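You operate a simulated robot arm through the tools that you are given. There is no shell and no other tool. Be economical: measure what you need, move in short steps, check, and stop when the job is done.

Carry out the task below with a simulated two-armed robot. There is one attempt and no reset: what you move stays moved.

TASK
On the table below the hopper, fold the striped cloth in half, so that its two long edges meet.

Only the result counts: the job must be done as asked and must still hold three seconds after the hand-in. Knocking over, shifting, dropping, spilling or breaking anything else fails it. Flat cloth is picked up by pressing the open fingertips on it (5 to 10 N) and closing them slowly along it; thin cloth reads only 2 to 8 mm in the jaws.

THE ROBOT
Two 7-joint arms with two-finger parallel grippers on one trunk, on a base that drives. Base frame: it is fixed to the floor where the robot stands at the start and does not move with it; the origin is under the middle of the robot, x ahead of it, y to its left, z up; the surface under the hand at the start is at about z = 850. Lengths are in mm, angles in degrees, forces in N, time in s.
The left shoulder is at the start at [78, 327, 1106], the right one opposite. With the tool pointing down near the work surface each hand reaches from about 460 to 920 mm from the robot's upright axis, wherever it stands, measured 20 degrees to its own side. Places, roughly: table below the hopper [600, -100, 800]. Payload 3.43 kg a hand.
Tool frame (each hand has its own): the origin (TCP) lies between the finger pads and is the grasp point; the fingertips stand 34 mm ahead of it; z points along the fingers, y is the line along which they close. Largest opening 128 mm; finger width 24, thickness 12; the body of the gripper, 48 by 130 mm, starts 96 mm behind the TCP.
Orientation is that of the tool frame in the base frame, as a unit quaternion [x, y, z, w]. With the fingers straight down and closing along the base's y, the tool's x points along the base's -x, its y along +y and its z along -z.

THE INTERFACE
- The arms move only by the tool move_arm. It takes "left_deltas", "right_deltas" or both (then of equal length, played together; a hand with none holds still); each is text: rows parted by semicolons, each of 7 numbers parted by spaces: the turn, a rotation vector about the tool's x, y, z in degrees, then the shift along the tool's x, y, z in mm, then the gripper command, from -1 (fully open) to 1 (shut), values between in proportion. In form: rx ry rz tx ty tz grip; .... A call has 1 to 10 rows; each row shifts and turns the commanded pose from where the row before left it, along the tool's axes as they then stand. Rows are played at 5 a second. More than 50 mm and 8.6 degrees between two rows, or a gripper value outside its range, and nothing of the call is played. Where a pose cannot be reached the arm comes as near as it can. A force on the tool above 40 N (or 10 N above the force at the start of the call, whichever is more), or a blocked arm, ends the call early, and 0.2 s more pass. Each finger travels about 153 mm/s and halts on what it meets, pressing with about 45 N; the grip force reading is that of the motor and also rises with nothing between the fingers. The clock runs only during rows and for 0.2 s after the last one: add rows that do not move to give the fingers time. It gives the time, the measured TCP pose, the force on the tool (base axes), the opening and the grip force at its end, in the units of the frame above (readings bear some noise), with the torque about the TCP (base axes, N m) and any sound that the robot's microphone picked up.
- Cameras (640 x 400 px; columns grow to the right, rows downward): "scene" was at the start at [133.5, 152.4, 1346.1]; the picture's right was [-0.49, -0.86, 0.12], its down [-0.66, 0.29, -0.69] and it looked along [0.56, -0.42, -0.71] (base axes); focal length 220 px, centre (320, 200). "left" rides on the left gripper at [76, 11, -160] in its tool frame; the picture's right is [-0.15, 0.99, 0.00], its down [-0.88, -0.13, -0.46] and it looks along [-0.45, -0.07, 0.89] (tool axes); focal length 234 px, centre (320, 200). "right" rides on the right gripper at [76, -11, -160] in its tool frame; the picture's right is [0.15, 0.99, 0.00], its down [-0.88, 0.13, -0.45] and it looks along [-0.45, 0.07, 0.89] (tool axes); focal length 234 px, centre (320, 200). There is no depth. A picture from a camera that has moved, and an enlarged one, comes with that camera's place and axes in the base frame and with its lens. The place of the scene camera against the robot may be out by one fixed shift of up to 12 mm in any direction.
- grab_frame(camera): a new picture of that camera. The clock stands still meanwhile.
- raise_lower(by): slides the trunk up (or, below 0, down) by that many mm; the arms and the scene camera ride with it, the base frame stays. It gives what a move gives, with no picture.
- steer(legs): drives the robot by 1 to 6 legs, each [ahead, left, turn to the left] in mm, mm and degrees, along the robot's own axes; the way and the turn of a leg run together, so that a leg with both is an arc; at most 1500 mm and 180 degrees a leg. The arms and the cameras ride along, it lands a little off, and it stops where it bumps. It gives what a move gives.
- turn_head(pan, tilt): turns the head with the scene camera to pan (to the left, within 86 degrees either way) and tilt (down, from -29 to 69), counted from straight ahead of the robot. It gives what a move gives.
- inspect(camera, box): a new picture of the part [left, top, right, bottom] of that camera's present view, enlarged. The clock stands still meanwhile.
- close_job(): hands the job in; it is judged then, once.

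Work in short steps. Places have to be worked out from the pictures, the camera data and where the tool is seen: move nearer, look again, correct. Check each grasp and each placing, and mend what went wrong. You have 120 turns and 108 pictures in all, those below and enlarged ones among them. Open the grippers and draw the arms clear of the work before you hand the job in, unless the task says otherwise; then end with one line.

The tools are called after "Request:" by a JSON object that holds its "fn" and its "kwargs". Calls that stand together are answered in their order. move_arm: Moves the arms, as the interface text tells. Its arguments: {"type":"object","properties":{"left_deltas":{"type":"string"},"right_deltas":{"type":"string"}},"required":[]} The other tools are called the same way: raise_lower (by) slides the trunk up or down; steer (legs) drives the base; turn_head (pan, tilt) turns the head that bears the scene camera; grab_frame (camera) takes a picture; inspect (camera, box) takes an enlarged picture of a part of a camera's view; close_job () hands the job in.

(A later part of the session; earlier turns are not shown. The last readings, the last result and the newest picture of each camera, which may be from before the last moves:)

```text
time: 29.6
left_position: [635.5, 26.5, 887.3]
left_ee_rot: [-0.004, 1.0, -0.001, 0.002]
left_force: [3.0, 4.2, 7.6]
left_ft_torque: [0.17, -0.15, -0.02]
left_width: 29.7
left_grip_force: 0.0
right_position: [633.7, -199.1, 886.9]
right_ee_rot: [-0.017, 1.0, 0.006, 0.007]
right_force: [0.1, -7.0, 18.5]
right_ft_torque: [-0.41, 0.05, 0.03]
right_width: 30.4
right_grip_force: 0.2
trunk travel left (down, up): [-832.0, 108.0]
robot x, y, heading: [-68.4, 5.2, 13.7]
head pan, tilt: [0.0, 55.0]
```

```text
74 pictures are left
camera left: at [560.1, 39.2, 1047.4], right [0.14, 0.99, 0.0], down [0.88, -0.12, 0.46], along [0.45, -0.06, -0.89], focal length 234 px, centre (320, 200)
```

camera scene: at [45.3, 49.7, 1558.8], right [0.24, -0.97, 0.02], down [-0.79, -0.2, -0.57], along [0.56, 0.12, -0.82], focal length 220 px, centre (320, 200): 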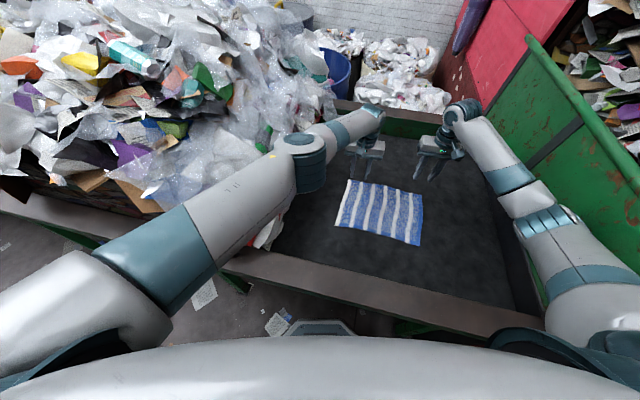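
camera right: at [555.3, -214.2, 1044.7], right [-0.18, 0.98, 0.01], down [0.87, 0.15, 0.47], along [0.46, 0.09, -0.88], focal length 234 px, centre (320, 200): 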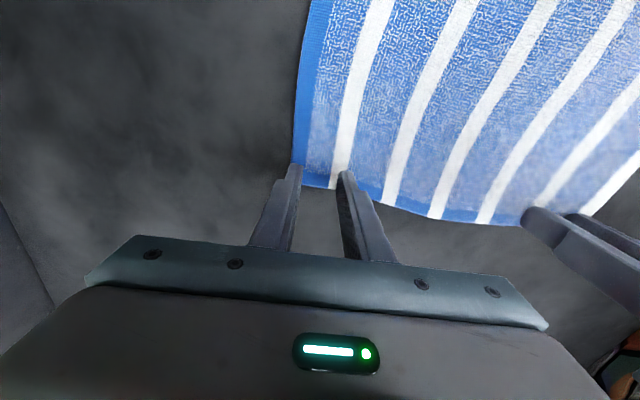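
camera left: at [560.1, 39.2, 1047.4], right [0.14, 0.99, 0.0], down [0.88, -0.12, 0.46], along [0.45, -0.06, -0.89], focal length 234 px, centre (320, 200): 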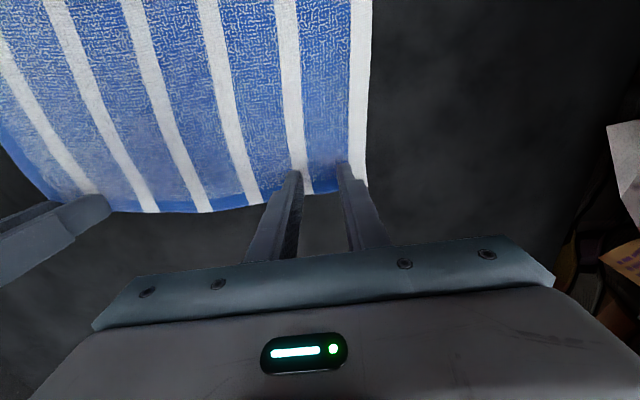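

The left is placed well (7.6 N). The right presses too hard and still straddles the side border, so I lift it a little, shift 9 mm inward, and press lighter.

Request:
{"fn": "move_arm", "kwargs": {"right_deltas": "0 0 0 0 0 -6 0.53;0 0 0 0 9 0 0.53;0 0 0 0 0 3 0.53;0 0 0 0 0 1.5 0.53;0 0 0 0 0 0 0.53"}}

Request:
{"fn": "grab_frame", "kwargs": {"camera": "right"}}

```text
time: 30.8
left_position: [634.0, 27.2, 887.0]
left_ee_rot: [-0.004, 1.0, -0.002, 0.002]
left_force: [3.9, -5.1, 9.6]
left_ft_torque: [-0.13, -0.17, 0.01]
left_width: 29.8
left_grip_force: 0.0
right_position: [631.0, -187.0, 888.0]
right_ee_rot: [-0.019, 1.0, 0.007, 0.005]
right_force: [-5.1, 4.8, 8.7]
right_ft_torque: [0.09, 0.21, -0.05]
right_width: 29.8
right_grip_force: 0.1
trunk travel left (down, up): [-832.0, 108.0]
robot x, y, heading: [-69.7, 2.5, 13.5]
head pan, tilt: [0.0, 55.0]
```

```text
73 pictures are left
camera right: at [554.7, -201.6, 1045.4], right [-0.18, 0.98, 0.01], down [0.87, 0.16, 0.47], along [0.46, 0.1, -0.88], focal length 234 px, centre (320, 200)
```

right: 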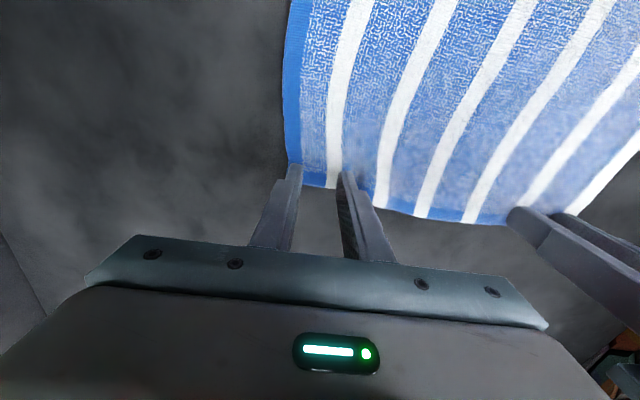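

Both press at about 9 N on the cloth. I close both jaws slowly.

Request:
{"fn": "move_arm", "kwargs": {"left_deltas": "0 0 0 0 0 0 0.6;0 0 0 0 0 0 0.67;0 0 0 0 0 0 0.74;0 0 0 0 0 0 0.81;0 0 0 0 0 0 0.88;0 0 0 0 0 0 0.94;0 0 0 0 0 0 1;0 0 0 0 0 0 1;0 0 0 0 0 0 1", "right_deltas": "0 0 0 0 0 0 0.6;0 0 0 0 0 0 0.67;0 0 0 0 0 0 0.74;0 0 0 0 0 0 0.81;0 0 0 0 0 0 0.88;0 0 0 0 0 0 0.94;0 0 0 0 0 0 1;0 0 0 0 0 0 1;0 0 0 0 0 0 1"}}

Request:
{"fn": "grab_frame", "kwargs": {"camera": "right"}}

Request:
{"fn": "grab_frame", "kwargs": {"camera": "left"}}

```text
time: 32.8
left_position: [635.4, 28.6, 886.2]
left_ee_rot: [-0.005, 1.0, -0.001, 0.001]
left_force: [-1.2, -1.6, 10.3]
left_ft_torque: [-0.06, 0.05, -0.09]
left_width: 4.0
left_grip_force: 38.0
right_position: [631.1, -185.0, 887.0]
right_ee_rot: [-0.019, 1.0, 0.007, 0.005]
right_force: [1.1, 1.6, 6.7]
right_ft_torque: [0.06, 0.01, 0.02]
right_width: 3.7
right_grip_force: 37.8
trunk travel left (down, up): [-832.0, 108.0]
robot x, y, heading: [-69.1, 2.8, 13.5]
head pan, tilt: [0.0, 55.0]
```

```text
72 pictures are left
camera right: at [554.9, -201.9, 1045.3], right [-0.18, 0.98, 0.01], down [0.87, 0.16, 0.47], along [0.46, 0.1, -0.88], focal length 234 px, centre (320, 200)
```

right: 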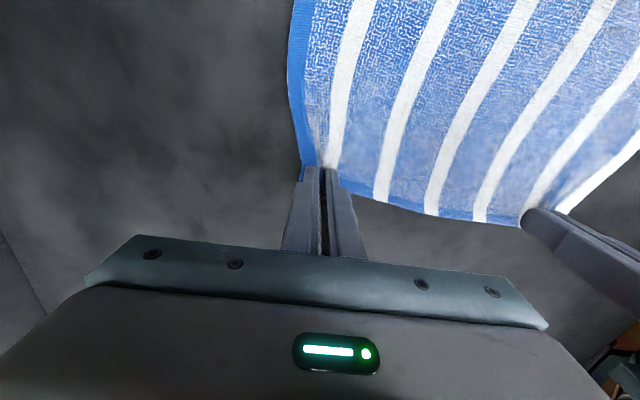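

```text
71 pictures are left
camera left: at [560.1, 40.5, 1047.0], right [0.14, 0.99, 0.0], down [0.88, -0.12, 0.46], along [0.45, -0.06, -0.89], focal length 234 px, centre (320, 200)
```

left: 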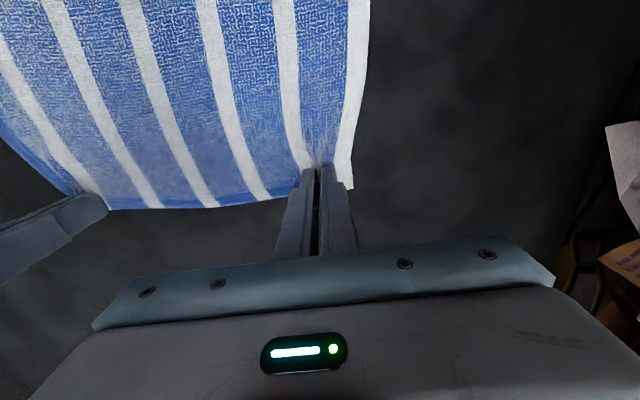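

Both jaws hold cloth (4.0 and 3.7 mm). I lift both 40 mm and check.

Request:
{"fn": "move_arm", "kwargs": {"left_deltas": "0 0 0 0 0 -15 1;0 0 0 4 0 -15 1;0 0 0 4 0 -10 1;0 0 0 0 0 0 1", "right_deltas": "0 0 0 0 0 -15 1;0 0 0 4 0 -15 1;0 0 0 4 0 -10 1;0 0 0 0 0 0 1"}}

Request:
{"fn": "inspect", "kwargs": {"camera": "scene", "box": [260, 80, 500, 260]}}

```text
time: 33.8
left_position: [628.9, 29.5, 926.2]
left_ee_rot: [-0.006, 1.0, 0.0, 0.0]
left_force: [-0.5, -5.0, -0.3]
left_ft_torque: [-0.2, 0.03, -0.05]
left_width: 4.0
left_grip_force: 37.8
right_position: [625.4, -188.0, 925.7]
right_ee_rot: [-0.018, 1.0, 0.008, 0.004]
right_force: [0.1, 4.9, 0.5]
right_ft_torque: [0.22, -0.02, 0.01]
right_width: 3.6
right_grip_force: 38.1
trunk travel left (down, up): [-832.0, 108.0]
robot x, y, heading: [-68.4, 5.6, 13.6]
head pan, tilt: [0.0, 55.0]
```

```text
2.22 times, centred on (380, 170) of scene
camera zoom: at [50.8, 28.0, 1558.9], right [0.24, -0.97, 0.0], down [-0.8, -0.19, -0.57], along [0.56, 0.14, -0.82], focal length 489 px, centre (187, 267)
```

zoom: 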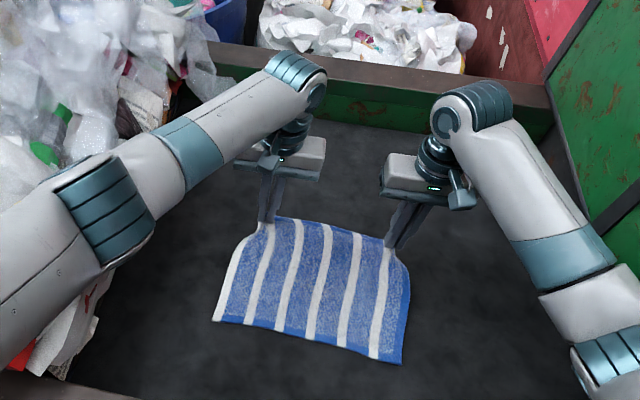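

The grip is good, but the pads hold about 24 mm of the edge, and that would land as a turned-back flap. I lay it back down and regrip with only about 8 mm of overlap.

Request:
{"fn": "move_arm", "kwargs": {"left_deltas": "0 0 0 -4 0 15 1;0 0 0 -4 0 15 1;0 0 0 0 0 8 1;0 0 0 0 0 0 0.8;0 0 0 0 0 0 0.5;0 0 0 0 0 0 0.5;0 0 0 0 0 -10 0.5;0 0 0 -15 4 0 0.5;0 0 0 0 0 0 0.5", "right_deltas": "0 0 0 -4 0 15 1;0 0 0 -4 0 15 1;0 0 0 0 0 8 1;0 0 0 0 0 0 0.8;0 0 0 0 0 0 0.5;0 0 0 0 0 0 0.5;0 0 0 0 0 -10 0.5;0 0 0 -18 -4 0 0.5;0 0 0 0 0 0 0.5"}}

Request:
{"fn": "grab_frame", "kwargs": {"camera": "right"}}

Request:
{"fn": "grab_frame", "kwargs": {"camera": "left"}}

```text
time: 35.8
left_position: [646.8, 35.8, 900.2]
left_ee_rot: [-0.004, 1.0, -0.001, 0.0]
left_force: [-0.4, -0.1, -0.2]
left_ft_torque: [0.01, 0.03, -0.02]
left_width: 31.8
left_grip_force: 0.1
left hand out of reach, approached as far as the arm can: row 8
right_position: [652.0, -191.7, 898.3]
right_ee_rot: [-0.019, 1.0, 0.006, 0.005]
right_force: [0.4, 1.0, -0.4]
right_ft_torque: [0.03, 0.0, -0.01]
right_width: 32.1
right_grip_force: 0.0
trunk travel left (down, up): [-832.0, 108.0]
robot x, y, heading: [-67.0, 3.7, 13.8]
head pan, tilt: [0.0, 55.0]
```

```text
69 pictures are left
camera right: at [575.5, -206.7, 1056.8], right [-0.18, 0.98, 0.01], down [0.87, 0.16, 0.47], along [0.46, 0.1, -0.89], focal length 234 px, centre (320, 200)
```

right: 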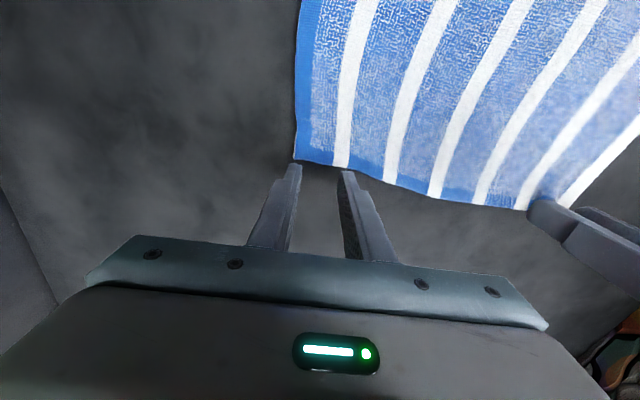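

```text
68 pictures are left
camera left: at [571.1, 49.5, 1059.9], right [0.14, 0.99, 0.0], down [0.88, -0.12, 0.46], along [0.45, -0.06, -0.89], focal length 234 px, centre (320, 200)
```

left: 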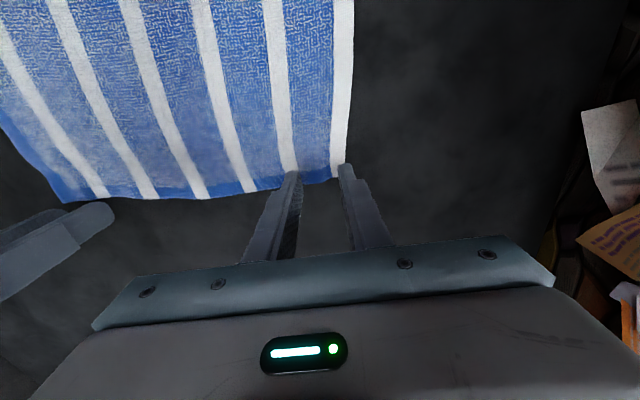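

The cloth lies flat again, slightly gathered at the left corner (y≈50). The left arm is at its reach limit, so I raise both hands 30 mm and lower the trunk 30 mm to give it margin.

Request:
{"fn": "move_arm", "kwargs": {"left_deltas": "0 0 0 0 -8 -15 0.5;0 0 0 0 -8 -15 0.5;0 0 0 0 0 0 0.5", "right_deltas": "0 0 0 0 2 -15 0.5;0 0 0 0 2 -15 0.5;0 0 0 0 0 0 0.5"}}

Request:
{"fn": "raise_lower", "kwargs": {"by": -30}}

Request:
{"fn": "move_arm", "kwargs": {"left_deltas": "0 0 0 -8 0 0 0.5;0 0 0 0 0 0 0.5", "right_deltas": "0 0 0 0 0 0 0.5;0 0 0 0 0 0 0.5"}}

Request:
{"fn": "grab_frame", "kwargs": {"camera": "left"}}

Request:
{"fn": "grab_frame", "kwargs": {"camera": "right"}}

```text
time: 36.6
left_position: [647.0, 20.6, 930.4]
left_ee_rot: [-0.005, 1.0, -0.001, 0.001]
left_force: [-0.3, -0.8, 0.1]
left_ft_torque: [0.0, -0.03, 0.02]
left_width: 32.1
left_grip_force: 0.0
right_position: [652.8, -187.5, 927.3]
right_ee_rot: [-0.018, 1.0, 0.006, 0.004]
right_force: [0.8, -0.2, -1.0]
right_ft_torque: [0.0, 0.03, 0.02]
right_width: 31.7
right_grip_force: 0.1
trunk travel left (down, up): [-832.0, 108.0]
robot x, y, heading: [-66.5, 6.2, 13.8]
head pan, tilt: [0.0, 55.0]
```

```text
time: 37.4
left_position: [646.4, 20.6, 899.8]
left_ee_rot: [-0.005, 1.0, -0.001, 0.001]
left_force: [-0.6, -0.2, 0.1]
left_ft_torque: [0.0, 0.0, 0.02]
left_width: 32.1
left_grip_force: 0.1
right_position: [652.4, -186.8, 896.9]
right_ee_rot: [-0.018, 1.0, 0.006, 0.004]
right_force: [0.5, 0.3, -0.1]
right_ft_torque: [-0.01, -0.01, -0.02]
right_width: 32.3
right_grip_force: 0.1
trunk travel left (down, up): [-802.0, 138.0]
robot x, y, heading: [-68.1, 5.9, 13.8]
head pan, tilt: [0.0, 55.0]
```

```text
time: 38.0
left_position: [647.1, 20.3, 900.3]
left_ee_rot: [-0.005, 1.0, -0.001, 0.001]
left_force: [0.3, 0.1, -0.5]
left_ft_torque: [-0.02, -0.04, 0.01]
left_width: 32.1
left_grip_force: 0.0
left hand out of reach, approached as far as the arm can: row 1
right_position: [652.1, -186.2, 898.6]
right_ee_rot: [-0.018, 1.0, 0.007, 0.004]
right_force: [0.1, 0.8, -0.5]
right_ft_torque: [0.0, 0.02, 0.01]
right_width: 32.2
right_grip_force: 0.0
trunk travel left (down, up): [-802.0, 138.0]
robot x, y, heading: [-68.7, 2.2, 13.6]
head pan, tilt: [0.0, 55.0]
```

```text
67 pictures are left
camera left: at [571.9, 32.8, 1060.7], right [0.14, 0.99, 0.0], down [0.88, -0.12, 0.46], along [0.45, -0.06, -0.89], focal length 234 px, centre (320, 200)
```

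left: 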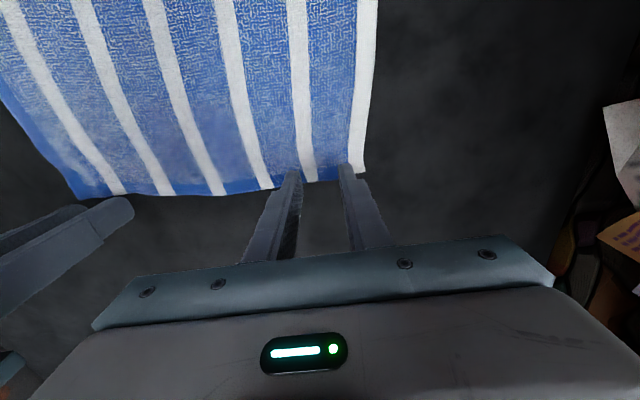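

```text
66 pictures are left
camera right: at [574.7, -203.0, 1056.6], right [-0.18, 0.98, 0.01], down [0.87, 0.16, 0.47], along [0.46, 0.1, -0.88], focal length 234 px, centre (320, 200)
```

right: 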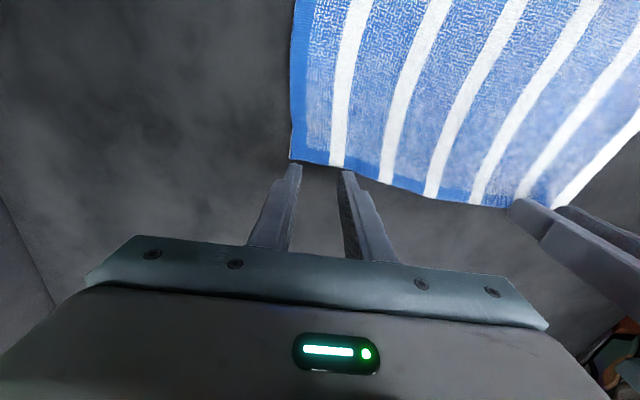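

The left hand is limited at x≈647 with the tool vertical, while its edge is at x≈654. I tilt the left tool forward 6° so the tips gain about 12 mm without more wrist reach.

Request:
{"fn": "move_arm", "kwargs": {"left_deltas": "0 -3 0 -6 0 0 0.5;0 -3 0 -6 0 0 0.5;0 0 0 0 0 0 0.5", "right_deltas": "0 0 0 0 -3 4 0.5;0 0 0 0 0 0 0.5;0 0 0 0 0 0 0.5"}}

Request:
{"fn": "grab_frame", "kwargs": {"camera": "left"}}

```text
time: 38.8
left_position: [659.6, 21.6, 898.3]
left_ee_rot: [-0.006, 0.999, -0.001, 0.052]
left_force: [-0.3, -0.3, 0.2]
left_ft_torque: [0.0, 0.02, -0.02]
left_width: 32.3
left_grip_force: 0.1
right_position: [652.2, -190.5, 893.9]
right_ee_rot: [-0.018, 1.0, 0.008, 0.004]
right_force: [-0.4, 0.9, -0.7]
right_ft_torque: [0.03, 0.01, 0.01]
right_width: 31.9
right_grip_force: 0.0
trunk travel left (down, up): [-802.0, 138.0]
robot x, y, heading: [-69.3, 0.6, 13.5]
head pan, tilt: [0.0, 55.0]
```

```text
65 pictures are left
camera left: at [568.4, 32.6, 1051.3], right [0.14, 0.99, 0.01], down [0.83, -0.12, 0.55], along [0.54, -0.06, -0.84], focal length 234 px, centre (320, 200)
```

left: 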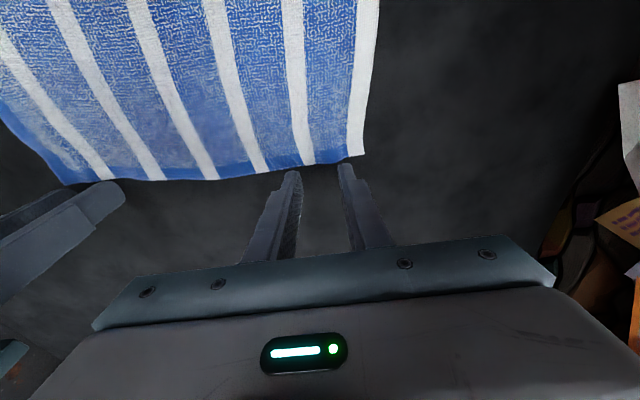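

The left tips now overlap the edge by about 4 mm. I back up 4 mm and press both down gently.

Request:
{"fn": "move_arm", "kwargs": {"left_deltas": "0 0 0 4 0 4 0.5;0 0 0 0 0 3 0.5;0 0 0 0 0 2 0.5;0 0 0 0 0 0 0.5", "right_deltas": "0 0 0 0 0 3 0.5;0 0 0 0 0 2 0.5;0 0 0 0 0 1 0.5;0 0 0 0 0 0 0.5"}}

```text
time: 39.8
left_position: [656.9, 20.7, 891.5]
left_ee_rot: [-0.005, 0.999, 0.0, 0.053]
left_force: [0.4, 0.0, -0.1]
left_ft_torque: [-0.03, 0.03, 0.02]
left_width: 31.8
left_grip_force: 0.1
right_position: [651.6, -190.0, 889.2]
right_ee_rot: [-0.019, 1.0, 0.006, 0.004]
right_force: [-0.4, -0.3, 0.6]
right_ft_torque: [0.0, -0.01, -0.03]
right_width: 32.0
right_grip_force: 0.1
trunk travel left (down, up): [-802.0, 138.0]
robot x, y, heading: [-68.9, 5.3, 13.5]
head pan, tilt: [0.0, 55.0]
```

No contact yet, so I go a few millimetres further down.

Request:
{"fn": "move_arm", "kwargs": {"left_deltas": "0 0 0 0 0 2 0.5;0 0 0 0 0 2 0.5;0 0 0 0 0 0 0.5", "right_deltas": "0 0 0 0 0 1.5 0.5;0 0 0 0 0 1 0.5;0 0 0 0 0 0 0.5"}}

Request:
{"fn": "grab_frame", "kwargs": {"camera": "left"}}

Request:
{"fn": "grab_frame", "kwargs": {"camera": "right"}}

```text
time: 40.6
left_position: [657.1, 20.5, 888.3]
left_ee_rot: [-0.005, 0.999, 0.0, 0.054]
left_force: [-1.1, 0.2, 3.5]
left_ft_torque: [-0.01, 0.02, 0.01]
left_width: 31.9
left_grip_force: 0.0
right_position: [652.6, -189.7, 886.8]
right_ee_rot: [-0.019, 1.0, 0.007, 0.005]
right_force: [4.4, -1.7, 6.5]
right_ft_torque: [-0.11, -0.1, 0.04]
right_width: 32.4
right_grip_force: 0.3
trunk travel left (down, up): [-802.0, 138.0]
robot x, y, heading: [-68.5, 3.2, 13.6]
head pan, tilt: [0.0, 55.0]
```

```text
64 pictures are left
camera left: at [565.3, 32.1, 1039.5], right [0.14, 0.99, 0.01], down [0.83, -0.12, 0.55], along [0.54, -0.06, -0.84], focal length 234 px, centre (320, 200)
```

left: 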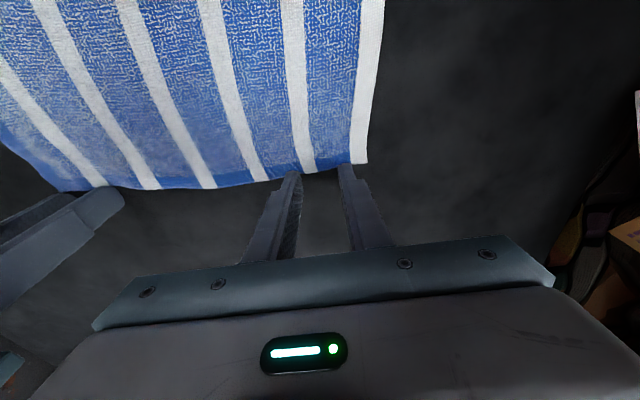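

```text
63 pictures are left
camera right: at [574.4, -205.7, 1045.0], right [-0.18, 0.98, 0.01], down [0.87, 0.16, 0.47], along [0.46, 0.1, -0.88], focal length 234 px, centre (320, 200)
```

right: 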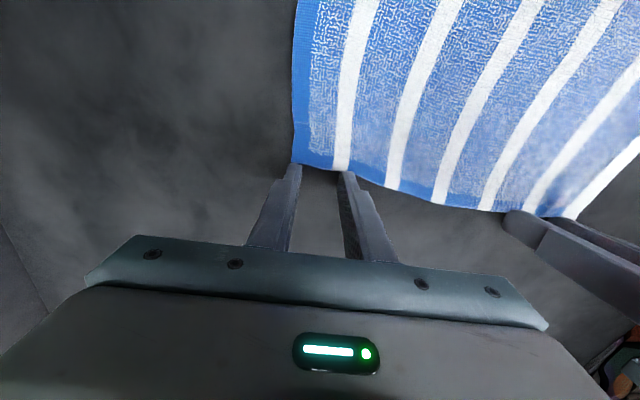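

Overlaps look like about 4 mm left and 7 mm right. I nudge the left back 4 mm, the right 2 mm, press a touch more, then close slowly.

Request:
{"fn": "move_arm", "kwargs": {"left_deltas": "0 0 0 4 0 -1 0.5;0 0 0 0 0 3 0.5;0 0 0 0 0 0 0.58;0 0 0 0 0 0 0.66;0 0 0 0 0 0 0.74;0 0 0 0 0 0 0.82;0 0 0 0 0 0 0.9;0 0 0 0 0 0 1;0 0 0 0 0 0 1;0 0 0 0 0 0 1", "right_deltas": "0 0 0 2 0 -1 0.5;0 0 0 0 0 1.5 0.5;0 0 0 0 0 0 0.58;0 0 0 0 0 0 0.66;0 0 0 0 0 0 0.74;0 0 0 0 0 0 0.82;0 0 0 0 0 0 0.9;0 0 0 0 0 0 1;0 0 0 0 0 0 1;0 0 0 0 0 0 1"}}

Request:
{"fn": "grab_frame", "kwargs": {"camera": "left"}}

Request:
{"fn": "grab_frame", "kwargs": {"camera": "right"}}

```text
time: 42.8
left_position: [652.7, 19.5, 887.6]
left_ee_rot: [-0.005, 0.998, 0.0, 0.055]
left_force: [2.5, 0.1, 15.5]
left_ft_torque: [-0.07, 0.02, 0.0]
left_width: 3.7
left_grip_force: 38.5
right_position: [648.1, -190.2, 885.8]
right_ee_rot: [-0.018, 1.0, 0.006, 0.005]
right_force: [1.4, 4.3, 8.0]
right_ft_torque: [0.1, 0.04, -0.06]
right_width: 2.5
right_grip_force: 37.5
trunk travel left (down, up): [-802.0, 138.0]
robot x, y, heading: [-68.5, 2.7, 13.7]
head pan, tilt: [0.0, 55.0]
```

```text
62 pictures are left
camera left: at [560.5, 32.6, 1038.4], right [0.14, 0.99, 0.01], down [0.83, -0.12, 0.55], along [0.55, -0.06, -0.84], focal length 234 px, centre (320, 200)
```

left: 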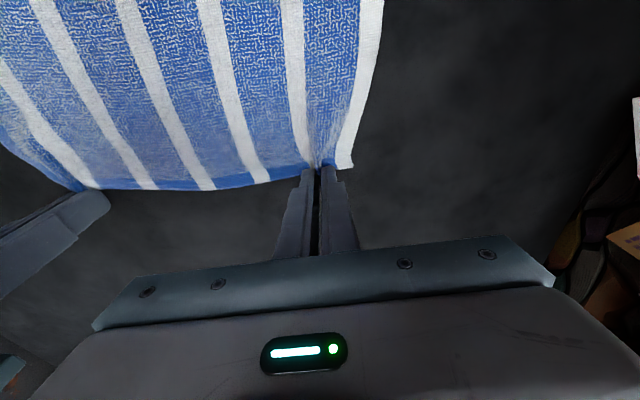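

```text
61 pictures are left
camera right: at [570.8, -205.1, 1044.8], right [-0.18, 0.98, 0.01], down [0.87, 0.16, 0.47], along [0.46, 0.1, -0.88], focal length 234 px, centre (320, 200)
```

right: 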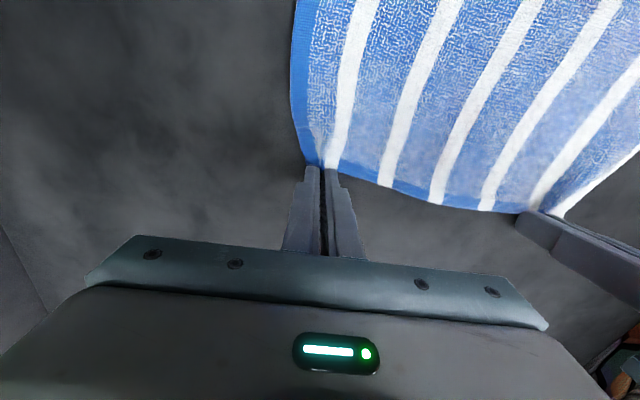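

Both jaws hold just the edge (3.7 and 2.5 mm). I lift 45 mm, shifting back slightly and spreading the left outward to take up the gather.

Request:
{"fn": "move_arm", "kwargs": {"left_deltas": "0 0 0 0 2 -15 1;0 0 0 4 3 -15 1;0 0 0 8 3 -15 1;0 0 0 0 0 0 1", "right_deltas": "0 0 0 1 0 -15 1;0 0 0 4 0 -15 1;0 0 0 8 0 -15 1;0 0 0 0 0 0 1"}}

Request:
{"fn": "inspect", "kwargs": {"camera": "scene", "box": [260, 80, 500, 260]}}

```text
time: 43.8
left_position: [635.7, 28.4, 929.9]
left_ee_rot: [-0.004, 0.999, -0.001, 0.052]
left_force: [-0.3, -11.4, -0.3]
left_ft_torque: [-0.42, 0.01, 0.06]
left_width: 3.8
left_grip_force: 37.9
right_position: [635.7, -189.8, 930.6]
right_ee_rot: [-0.019, 1.0, 0.007, 0.005]
right_force: [0.2, 10.8, 0.6]
right_ft_torque: [0.37, -0.02, -0.16]
right_width: 2.7
right_grip_force: 37.3
trunk travel left (down, up): [-802.0, 138.0]
robot x, y, heading: [-73.6, 1.6, 13.7]
head pan, tilt: [0.0, 55.0]
```

```text
2.22 times, centred on (380, 170) of scene
camera zoom: at [50.7, 28.0, 1528.9], right [0.24, -0.97, 0.0], down [-0.8, -0.19, -0.57], along [0.56, 0.14, -0.82], focal length 489 px, centre (187, 267)
```

zoom: 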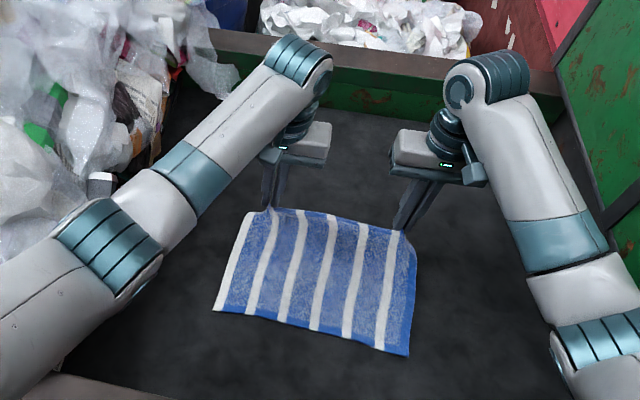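

The edge is taut between the hands (11 N), so I ease them together a little. I carry the edge over the top of the arc towards the robot, tilting the fingers forward as it goes.

Request:
{"fn": "move_arm", "kwargs": {"left_deltas": "0 -3 0 16.3 -2 -24.8 1;0 -3 0 20.7 2 -22.8 1;0 -3 0 25.9 2 -19.4 1;0 -3 0 27 2 -14 1;0 -3 0 29.1 0 -8 1;0 0 0 0 0 0 1", "right_deltas": "0 -4 0 18.4 3 -23.3 1;0 -4 0 22.2 2 -21.3 1;0 -4 0 26.8 2 -18 1;0 -4 0 27.5 2 -13 1;0 -4 0 29.2 0 -7.4 1;0 0 0 0 0 0 1"}}

Request:
{"fn": "grab_frame", "kwargs": {"camera": "scene"}}

```text
time: 45.4
left_position: [512.5, 95.9, 994.5]
left_ee_rot: [-0.039, 0.982, -0.004, 0.186]
left_force: [0.6, -1.4, 0.0]
left_ft_torque: [-0.1, -0.02, -0.04]
left_width: 3.5
left_grip_force: 38.1
right_position: [527.3, -114.0, 998.4]
right_ee_rot: [-0.052, 0.982, 0.014, 0.18]
right_force: [-0.2, 1.1, -0.2]
right_ft_torque: [0.05, 0.0, -0.05]
right_width: 2.5
right_grip_force: 37.3
trunk travel left (down, up): [-802.0, 138.0]
robot x, y, heading: [-52.2, 17.7, 17.5]
head pan, tilt: [0.0, 55.0]
stopped in row 6 (left hand): the arm was blocked; the commanded pose is now the measured one
```

```text
59 pictures are left
camera scene: at [55.6, 73.6, 1529.6], right [0.3, -0.95, 0.02], down [-0.78, -0.25, -0.57], along [0.55, 0.16, -0.82], focal length 220 px, centre (320, 200)
```

scene: 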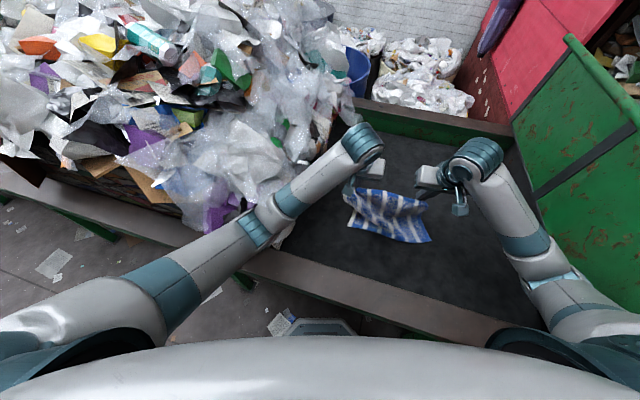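

The left elbow caught the heap and the robot swung about 60 mm to the left. The cloth is still held, so I raise the trunk 70 mm to free the elbow.

Request:
{"fn": "raise_lower", "kwargs": {"by": 70}}

Request:
{"fn": "grab_frame", "kwargs": {"camera": "scene"}}

```text
time: 46.4
left_position: [523.9, 92.4, 1057.6]
left_ee_rot: [-0.038, 0.983, -0.001, 0.18]
left_force: [-0.7, -0.5, -0.2]
left_ft_torque: [-0.03, 0.01, -0.02]
left_width: 3.5
left_grip_force: 38.1
right_position: [536.6, -110.4, 1059.2]
right_ee_rot: [-0.053, 0.983, 0.021, 0.173]
right_force: [-0.1, 0.6, -0.8]
right_ft_torque: [-0.01, 0.01, -0.03]
right_width: 2.5
right_grip_force: 37.2
trunk travel left (down, up): [-872.0, 68.0]
robot x, y, heading: [-49.5, 14.2, 17.1]
head pan, tilt: [0.0, 55.0]
```

```text
58 pictures are left
camera scene: at [73.4, 68.1, 1597.9], right [0.3, -0.95, 0.01], down [-0.78, -0.25, -0.57], along [0.54, 0.16, -0.82], focal length 220 px, centre (320, 200)
```

scene: 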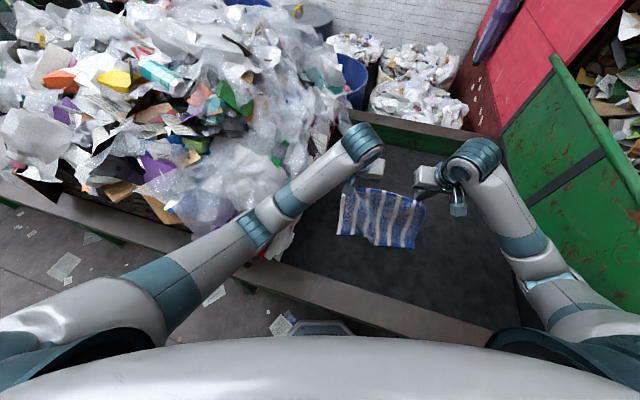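

The robot is steady again and the edge is still held. With the cloth held up there is a better plan: hang it free, lay its loose edge down farther out at about x=635, and swing the held edge forward onto it. That keeps the left elbow off the heap and avoids a turned-back flap. I lift, level the tools and move forward and right.

Request:
{"fn": "move_arm", "kwargs": {"left_deltas": "0 4 0.9 -26.3 -10 -10.8 1;0 4 0.9 -25.5 -10 -12.6 1;0 4 0.9 -24.5 -10 -14.4 1;0 4 0.9 -23.2 -10 -16.4 1;0 4 0.9 -22 -10 -18 1;0 0 0 0 0 0 1", "right_deltas": "0 4 1.2 -26.3 -11 -10.8 1;0 4 1.2 -25.5 -11 -12.6 1;0 4 1.2 -24.5 -11 -14.4 1;0 4 1.2 -23.2 -11 -16.4 1;0 4 1.2 -22 -11 -18 1;0 0 0 0 0 0 1"}}

Request:
{"fn": "grab_frame", "kwargs": {"camera": "scene"}}

```text
time: 47.8
left_position: [621.9, 48.9, 1162.4]
left_ee_rot: [0.003, 1.0, -0.003, 0.011]
left_force: [0.1, -6.3, -0.2]
left_ft_torque: [-0.25, -0.05, 0.1]
left_width: 3.7
left_grip_force: 38.4
right_position: [640.0, -165.3, 1165.0]
right_ee_rot: [-0.003, 1.0, 0.013, 0.005]
right_force: [-1.6, 5.8, -0.5]
right_ft_torque: [0.18, 0.0, -0.02]
right_width: 2.4
right_grip_force: 37.5
trunk travel left (down, up): [-872.0, 68.0]
robot x, y, heading: [-45.0, 16.7, 17.3]
head pan, tilt: [0.0, 55.0]
```

```text
57 pictures are left
camera scene: at [64.7, 71.6, 1600.1], right [0.3, -0.95, 0.02], down [-0.78, -0.25, -0.57], along [0.55, 0.16, -0.82], focal length 220 px, centre (320, 200)
```

scene: 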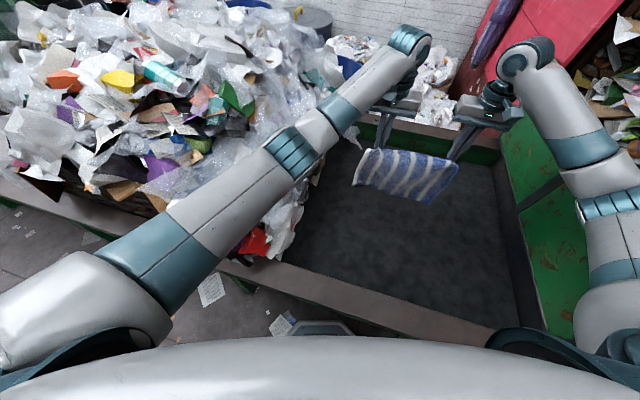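

The cloth hangs clear and taut between the hands. I align the hands at x≈631 and lower until the loose edge is near the table.

Request:
{"fn": "move_arm", "kwargs": {"left_deltas": "0 0 0 -5 0 12 1;0 0 0 -4 -1 12 1;0 0 0 0 0 12 1;0 0 0 0 0 12 1;0 0 0 0 0 0 1", "right_deltas": "0 0 0 5 0 12 1;0 0 0 4 1 12 1;0 0 0 0 0 12 1;0 0 0 0 0 12 1;0 0 0 0 0 0 1"}}

Request:
{"fn": "inspect", "kwargs": {"camera": "scene", "box": [280, 40, 560, 240]}}

Request:
{"fn": "grab_frame", "kwargs": {"camera": "right"}}

```text
time: 49.2
left_position: [628.3, 71.8, 1117.0]
left_ee_rot: [-0.013, 1.0, -0.004, 0.014]
left_force: [-0.7, -2.4, -0.2]
left_ft_torque: [-0.16, -0.02, 0.04]
left_width: 3.6
left_grip_force: 38.0
right_position: [635.5, -141.3, 1124.8]
right_ee_rot: [-0.016, 1.0, 0.012, 0.014]
right_force: [0.7, 3.5, 0.0]
right_ft_torque: [0.06, -0.03, -0.03]
right_width: 2.4
right_grip_force: 36.7
trunk travel left (down, up): [-872.0, 68.0]
robot x, y, heading: [-45.7, 15.9, 18.8]
head pan, tilt: [0.0, 55.0]
stopped in row 5 (left hand): the arm was blocked; the commanded pose is now the measured one
```

```text
2.00 times, centred on (420, 140) of scene
camera zoom: at [55.5, 79.2, 1598.7], right [0.32, -0.95, 0.02], down [-0.77, -0.28, -0.58], along [0.55, 0.17, -0.82], focal length 440 px, centre (120, 320)
```

zoom: 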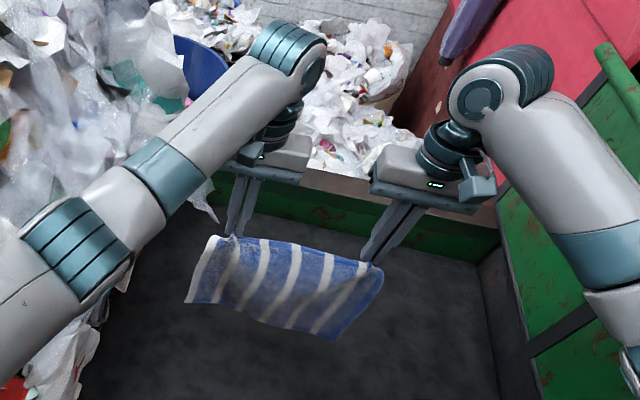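

```text
55 pictures are left
camera right: at [555.3, -158.0, 1281.5], right [-0.18, 0.98, 0.02], down [0.86, 0.15, 0.48], along [0.47, 0.1, -0.88], focal length 234 px, centre (320, 200)
```

right: 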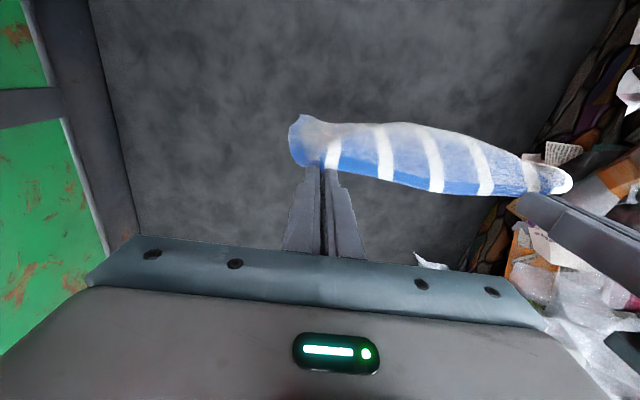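

The elbow touched the heap again as the hand came down. I raise the hands 50 mm and try a small turn to the right, to swing the left arm away from the heap.

Request:
{"fn": "move_arm", "kwargs": {"left_deltas": "0 0 0 0 0 -20 1;0 0 0 0 0 -20 1;0 0 0 0 0 -10 1;0 0 0 0 0 0 1", "right_deltas": "0 0 0 0 0 -20 1;0 0 0 0 0 -20 1;0 0 0 0 0 -4 1;0 0 0 0 0 0 1"}}

Request:
{"fn": "steer", "kwargs": {"legs": [[0, 0, -6]]}}

```text
time: 50.2
left_position: [633.4, 61.2, 1164.5]
left_ee_rot: [-0.01, 1.0, 0.0, 0.011]
left_force: [-0.7, -4.2, 0.6]
left_ft_torque: [-0.22, -0.02, 0.03]
left_width: 3.6
left_grip_force: 38.0
right_position: [639.3, -150.2, 1160.3]
right_ee_rot: [-0.014, 1.0, 0.015, 0.008]
right_force: [-0.5, 3.6, -0.4]
right_ft_torque: [0.15, -0.02, -0.07]
right_width: 2.3
right_grip_force: 36.8
trunk travel left (down, up): [-872.0, 68.0]
robot x, y, heading: [-39.4, 15.8, 18.8]
head pan, tilt: [0.0, 55.0]
```

```text
time: 51.0
left_position: [635.5, 57.4, 1165.4]
left_ee_rot: [-0.007, 1.0, 0.002, 0.012]
left_force: [-1.0, 0.0, 0.3]
left_ft_torque: [-0.03, -0.06, 0.01]
left_width: 4.0
left_grip_force: 38.3
right_position: [640.5, -150.3, 1164.6]
right_ee_rot: [-0.016, 1.0, 0.02, 0.011]
right_force: [-0.3, 0.6, -0.2]
right_ft_torque: [-0.01, -0.07, -0.02]
right_width: 2.3
right_grip_force: 37.2
trunk travel left (down, up): [-872.0, 68.0]
robot x, y, heading: [-44.6, 17.2, 18.4]
head pan, tilt: [0.0, 55.0]
stopped in leg 1: the robot was blocked; the commanded pose is now the measured one
```

The turn is blocked again. I look at both sides of the base to find the obstacle.

Request:
{"fn": "turn_head", "kwargs": {"pan": -86, "tilt": 45}}

Request:
{"fn": "grab_frame", "kwargs": {"camera": "scene"}}

Request:
{"fn": "turn_head", "kwargs": {"pan": 86, "tilt": 60}}

Request:
{"fn": "grab_frame", "kwargs": {"camera": "scene"}}

```text
time: 52.6
left_position: [637.8, 55.9, 1163.4]
left_ee_rot: [-0.005, 1.0, 0.0, 0.01]
left_force: [0.0, -0.7, -0.7]
left_ft_torque: [-0.1, 0.01, -0.02]
left_width: 3.8
left_grip_force: 38.2
right_position: [640.3, -151.1, 1162.3]
right_ee_rot: [-0.013, 1.0, 0.016, 0.008]
right_force: [0.2, 1.0, 0.1]
right_ft_torque: [-0.06, 0.01, 0.0]
right_width: 2.3
right_grip_force: 37.0
trunk travel left (down, up): [-872.0, 68.0]
robot x, y, heading: [-39.6, 16.3, 18.2]
head pan, tilt: [-85.9, 45.0]
```

```text
54 pictures are left
camera scene: at [33.1, -26.9, 1613.3], right [-0.93, -0.38, 0.0], down [-0.27, 0.64, -0.72], along [0.27, -0.66, -0.7], focal length 220 px, centre (320, 200)
```

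scene: 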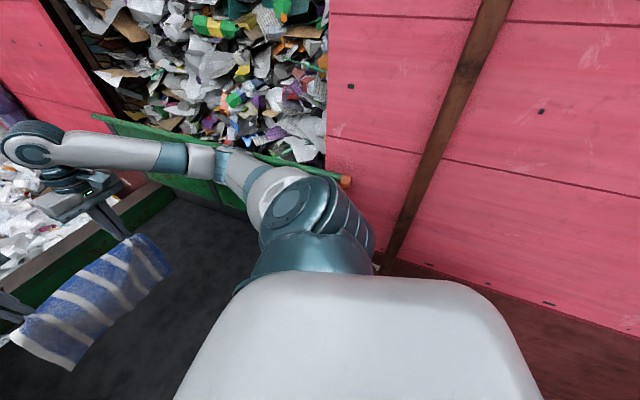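

```text
time: 55.2
left_position: [637.7, 56.7, 1161.7]
left_ee_rot: [-0.005, 1.0, 0.0, 0.01]
left_force: [0.1, -0.3, -0.9]
left_ft_torque: [-0.05, 0.01, 0.0]
left_width: 3.8
left_grip_force: 38.0
right_position: [640.2, -151.1, 1161.7]
right_ee_rot: [-0.013, 1.0, 0.017, 0.009]
right_force: [-0.8, 0.8, -0.4]
right_ft_torque: [-0.02, -0.02, -0.02]
right_width: 2.2
right_grip_force: 37.3
trunk travel left (down, up): [-872.0, 68.0]
robot x, y, heading: [-39.5, 15.3, 18.3]
head pan, tilt: [85.9, 60.0]
```

```text
53 pictures are left
camera scene: at [-14.0, 112.9, 1591.8], right [0.97, 0.24, 0.0], down [0.21, -0.85, -0.49], along [-0.12, 0.47, -0.87], focal length 220 px, centre (320, 200)
```

scene: 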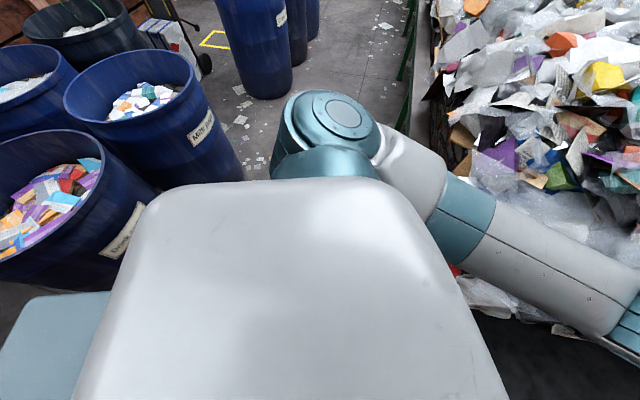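

The rear-left of the base stands against the blue barrels, and that is what stops a right turn. I drive 40 mm ahead to leave them, then turn right.

Request:
{"fn": "steer", "kwargs": {"legs": [[40, 0, 0], [0, 0, -10]]}}

```text
time: 56.6
left_position: [682.1, 43.8, 1164.9]
left_ee_rot: [0.014, 1.0, 0.001, 0.012]
left_force: [-0.1, -1.0, 0.3]
left_ft_torque: [-0.01, -0.02, 0.04]
left_width: 4.0
left_grip_force: 38.0
right_position: [680.6, -155.4, 1168.4]
right_ee_rot: [-0.001, 1.0, 0.022, 0.013]
right_force: [-0.4, 0.3, -0.5]
right_ft_torque: [-0.06, -0.06, -0.01]
right_width: 2.3
right_grip_force: 36.7
trunk travel left (down, up): [-872.0, 68.0]
robot x, y, heading: [5.7, 30.4, 15.8]
head pan, tilt: [85.9, 60.0]
stopped in leg 2: the robot was blocked; the commanded pose is now the measured one
```

It went forward and turned 2.5° before blocking again. I try a straight shift to the right, away from the barrels.

Request:
{"fn": "steer", "kwargs": {"legs": [[0, -40, 0], [0, 0, -6]]}}

```text
time: 57.4
left_position: [681.6, 40.2, 1165.9]
left_ee_rot: [0.011, 1.0, -0.001, 0.014]
left_force: [-0.7, -0.5, 1.1]
left_ft_torque: [-0.04, -0.03, 0.05]
left_width: 3.5
left_grip_force: 38.4
right_position: [677.8, -153.8, 1168.7]
right_ee_rot: [-0.007, 1.0, 0.022, 0.014]
right_force: [-1.1, 0.5, -0.1]
right_ft_torque: [-0.06, -0.04, 0.02]
right_width: 2.4
right_grip_force: 36.9
trunk travel left (down, up): [-872.0, 68.0]
robot x, y, heading: [7.6, 21.3, 16.4]
head pan, tilt: [85.9, 60.0]
stopped in leg 1: the robot was blocked; the commanded pose is now the measured one
```

Moving right is blocked by something at the front right, so the base stays at (8, 21), heading 16°. I shift the work instead: both hands about 60 mm right and 10 mm ahead, which pulls the left elbow in from the heap.

Request:
{"fn": "move_arm", "kwargs": {"left_deltas": "0 0 -0.6 -3 -18 0 1;0 0 -0.6 -3 -18 0 1;0 0 0 -3 -18 0 1;0 0 0 0 0 0 1", "right_deltas": "0 0 0 -4 -21 0 1;0 0 0 -4 -21 0 1;0 0 0 -4 -21 0 1;0 0 0 0 0 0 1"}}

Request:
{"fn": "turn_head", "kwargs": {"pan": 0, "tilt": 50}}

Request:
{"fn": "grab_frame", "kwargs": {"camera": "scene"}}

```text
time: 58.6
left_position: [699.7, 31.7, 1167.4]
left_ee_rot: [-0.022, 1.0, -0.002, 0.014]
left_force: [-0.1, -0.1, 0.1]
left_ft_torque: [-0.03, -0.09, -0.03]
left_width: 3.6
left_grip_force: 38.2
left hand out of reach, approached as far as the arm can: row 3
right_position: [711.5, -174.6, 1165.9]
right_ee_rot: [-0.033, 0.999, 0.025, 0.011]
right_force: [0.0, -0.1, 0.6]
right_ft_torque: [-0.05, -0.06, 0.0]
right_width: 2.5
right_grip_force: 37.4
trunk travel left (down, up): [-872.0, 68.0]
robot x, y, heading: [18.9, 21.1, 18.4]
head pan, tilt: [85.9, 60.0]
stopped in row 4 (left hand): the arm was blocked; the commanded pose is now the measured one
```

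```text
time: 60.2
left_position: [701.5, 32.5, 1164.6]
left_ee_rot: [-0.022, 1.0, -0.004, 0.012]
left_force: [-0.6, -1.3, -0.1]
left_ft_torque: [-0.07, -0.02, -0.04]
left_width: 3.4
left_grip_force: 37.9
right_position: [714.7, -175.9, 1161.8]
right_ee_rot: [-0.031, 0.999, 0.021, 0.009]
right_force: [-0.2, 2.0, 0.0]
right_ft_torque: [-0.02, 0.02, -0.03]
right_width: 2.4
right_grip_force: 37.6
trunk travel left (down, up): [-872.0, 68.0]
robot x, y, heading: [19.1, 20.8, 18.7]
head pan, tilt: [0.0, 50.0]
```

```text
52 pictures are left
camera scene: at [128.5, 89.2, 1605.2], right [0.32, -0.95, 0.02], down [-0.72, -0.26, -0.64], along [0.61, 0.19, -0.77], focal length 220 px, centre (320, 200)
```

scene: 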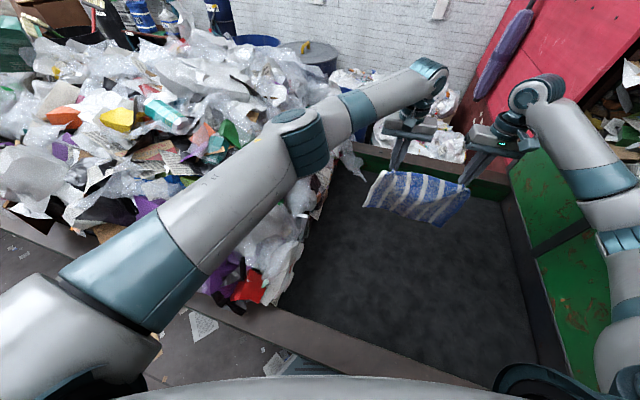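

The left elbow touches the heap when that arm is bent, and the right elbow sits close to the hopper rail (z≈1218), which is probably what stops right turns. I raise the trunk to near its top so both elbows go higher, then try the turn again.

Request:
{"fn": "raise_lower", "kwargs": {"by": 66}}

Request:
{"fn": "steer", "kwargs": {"legs": [[0, 0, -8]]}}

Request:
{"fn": "grab_frame", "kwargs": {"camera": "scene"}}

```text
time: 61.2
left_position: [710.0, 3.7, 1225.6]
left_ee_rot: [-0.018, 1.0, 0.007, 0.009]
left_force: [0.2, -1.4, 0.5]
left_ft_torque: [-0.12, 0.0, 0.02]
left_width: 3.7
left_grip_force: 38.2
right_position: [718.4, -206.5, 1218.1]
right_ee_rot: [-0.026, 0.999, 0.031, 0.006]
right_force: [0.4, 1.1, 0.0]
right_ft_torque: [-0.01, 0.01, -0.05]
right_width: 2.5
right_grip_force: 37.3
trunk travel left (down, up): [-938.0, 2.0]
robot x, y, heading: [18.4, 25.3, 18.2]
head pan, tilt: [0.0, 50.0]
```

```text
time: 62.3
left_position: [704.4, -77.1, 1225.1]
left_ee_rot: [0.048, 0.999, 0.004, 0.008]
left_force: [0.4, 0.4, 0.1]
left_ft_torque: [-0.24, 0.05, 0.07]
left_width: 3.5
left_grip_force: 38.3
right_position: [685.9, -286.9, 1218.9]
right_ee_rot: [0.041, 0.999, 0.027, 0.006]
right_force: [0.7, 2.8, 0.8]
right_ft_torque: [-0.08, 0.03, 0.0]
right_width: 2.2
right_grip_force: 37.2
trunk travel left (down, up): [-938.0, 2.0]
robot x, y, heading: [17.4, 22.0, 10.3]
head pan, tilt: [0.0, 50.0]
```

```text
51 pictures are left
camera scene: at [147.4, 52.6, 1670.9], right [0.18, -0.98, 0.01], down [-0.76, -0.14, -0.64], along [0.63, 0.11, -0.77], focal length 220 px, centre (320, 200)
```

scene: 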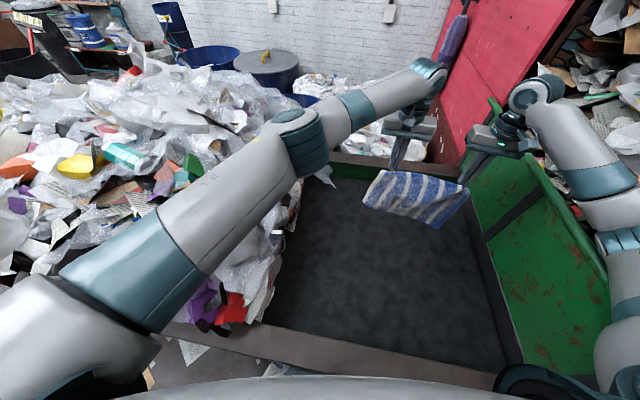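

That worked: with the elbows above the rail it turned to heading 10.3°. I back up 60 mm so the arms work more extended.

Request:
{"fn": "steer", "kwargs": {"legs": [[-60, 0, 0]]}}

Request:
{"fn": "move_arm", "kwargs": {"left_deltas": "0 0 -2 -2 12 0 1;0 0 -2 -2 12 0 1;0 0 -1.5 -1 12 0 1;0 0 0 0 0 0 1", "right_deltas": "0 0 -2 -8 14 0 1;0 0 -2 -8 14 0 1;0 0 -1 -7 14 0 1;0 0 0 0 0 0 1"}}

Request:
{"fn": "grab_frame", "kwargs": {"camera": "scene"}}

```text
time: 63.2
left_position: [652.7, -98.3, 1219.7]
left_ee_rot: [0.048, 0.999, 0.007, 0.006]
left_force: [0.9, -1.4, -1.0]
left_ft_torque: [-0.11, 0.08, 0.03]
left_width: 3.5
left_grip_force: 38.2
right_position: [632.6, -306.6, 1212.8]
right_ee_rot: [0.041, 0.999, 0.032, 0.004]
right_force: [0.9, 1.9, -0.1]
right_ft_torque: [0.0, 0.11, 0.05]
right_width: 2.3
right_grip_force: 37.2
trunk travel left (down, up): [-938.0, 2.0]
robot x, y, heading: [-40.2, 11.1, 10.4]
head pan, tilt: [0.0, 50.0]
```

```text
time: 64.2
left_position: [650.8, -67.5, 1227.9]
left_ee_rot: [0.001, 1.0, 0.01, 0.01]
left_force: [-0.5, 0.1, 0.0]
left_ft_torque: [-0.07, 0.04, -0.04]
left_width: 3.5
left_grip_force: 38.0
right_position: [648.8, -277.9, 1223.5]
right_ee_rot: [0.0, 0.999, 0.033, 0.011]
right_force: [-0.6, 0.3, 0.4]
right_ft_torque: [-0.01, -0.03, 0.01]
right_width: 2.5
right_grip_force: 37.0
trunk travel left (down, up): [-938.0, 2.0]
robot x, y, heading: [-37.3, 9.9, 10.5]
head pan, tilt: [0.0, 50.0]
```

```text
50 pictures are left
camera scene: at [83.9, 21.1, 1672.9], right [0.18, -0.98, 0.0], down [-0.75, -0.13, -0.64], along [0.63, 0.12, -0.76], focal length 220 px, centre (320, 200)
```

scene: 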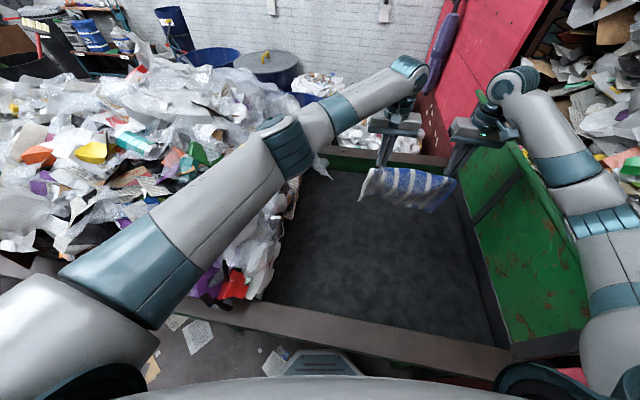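

Everything is free and aligned (x≈650, y -67 and -278). I lower both hands in steps towards first contact of the loose edge.

Request:
{"fn": "move_arm", "kwargs": {"left_deltas": "0 0 0 0 3 20 1;0 0 0 0 3 20 1;0 0 0 0 3 20 1;0 0 0 0 0 20 1;0 0 0 0 0 0 1", "right_deltas": "1.5 0 0 0 3 20 1;1.5 0 0 0 3 20 1;0.8 0 0 0 3 20 1;0 0 0 0 0 16 1;0 0 0 0 0 0 1"}}

Request:
{"fn": "inspect", "kwargs": {"camera": "scene", "box": [280, 40, 560, 240]}}

```text
time: 65.6
left_position: [654.9, -65.2, 1150.1]
left_ee_rot: [0.006, 1.0, 0.0, 0.012]
left_force: [2.5, -22.1, 6.0]
left_ft_torque: [-0.87, -0.04, 0.18]
left_width: 3.6
left_grip_force: 37.9
right_position: [675.6, -287.1, 1203.0]
right_ee_rot: [0.015, 0.998, -0.006, 0.055]
right_force: [-1.8, 21.9, -6.8]
right_ft_torque: [0.76, 0.04, -0.1]
right_width: 2.0
right_grip_force: 36.9
trunk travel left (down, up): [-938.0, 2.0]
robot x, y, heading: [-28.9, 1.9, 10.2]
head pan, tilt: [0.0, 50.0]
stopped in row 5 (right hand): the arm was blocked; the commanded pose is now the measured one
```

```text
2.00 times, centred on (420, 140) of scene
camera zoom: at [87.5, 23.4, 1672.0], right [0.18, -0.98, 0.0], down [-0.75, -0.14, -0.64], along [0.63, 0.11, -0.76], focal length 440 px, centre (120, 320)
```

zoom: 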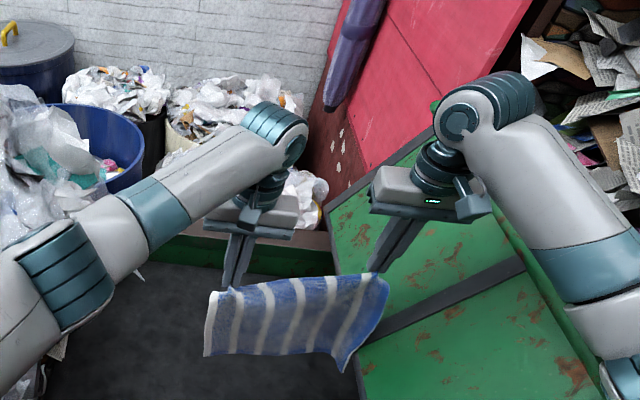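

Now the right arm came down on the hopper rail. Arm contact happens whenever an arm is bent, and nearly straight arms were always clear. The table runs to x≈1000, so I will work farther out with extended arms and let the base do the fore-aft motion. First I lift both hands free and level them.

Request:
{"fn": "move_arm", "kwargs": {"left_deltas": "0 0 0 -4 0 -25 1;0 0 0 -4 0 -25 1;0 0 0 -4 0 -25 1;0 0 0 -4 0 0 1;0 0 0 0 0 0 1", "right_deltas": "0 2 0 0 6 -10 1;0 2 0 0 6 -10 1;0 2 0 0 6 -5 1;0 0 0 0 4 0 1;0 0 0 0 0 0 1"}}

Request:
{"fn": "steer", "kwargs": {"legs": [[0, 0, 4]]}}

```text
time: 66.8
left_position: [669.7, -64.7, 1223.6]
left_ee_rot: [0.002, 1.0, 0.008, 0.011]
left_force: [0.1, 0.0, 0.0]
left_ft_torque: [0.02, -0.04, -0.05]
left_width: 3.5
left_grip_force: 38.1
right_position: [672.0, -264.5, 1217.8]
right_ee_rot: [0.014, 1.0, -0.004, -0.005]
right_force: [-0.8, -0.6, 0.2]
right_ft_torque: [0.06, -0.02, 0.02]
right_width: 2.1
right_grip_force: 36.6
trunk travel left (down, up): [-938.0, 2.0]
robot x, y, heading: [-35.0, 2.0, 10.3]
head pan, tilt: [0.0, 50.0]
```

```text
time: 67.7
left_position: [676.6, -14.2, 1221.6]
left_ee_rot: [-0.033, 0.999, 0.007, 0.01]
left_force: [-0.4, -0.4, 0.4]
left_ft_torque: [0.01, 0.0, -0.07]
left_width: 3.6
left_grip_force: 38.3
right_position: [690.6, -213.5, 1217.5]
right_ee_rot: [-0.021, 1.0, -0.003, -0.004]
right_force: [-0.5, 0.4, 0.3]
right_ft_torque: [0.02, 0.04, -0.05]
right_width: 1.9
right_grip_force: 36.9
trunk travel left (down, up): [-938.0, 2.0]
robot x, y, heading: [-38.3, 3.9, 14.4]
head pan, tilt: [0.0, 50.0]
```

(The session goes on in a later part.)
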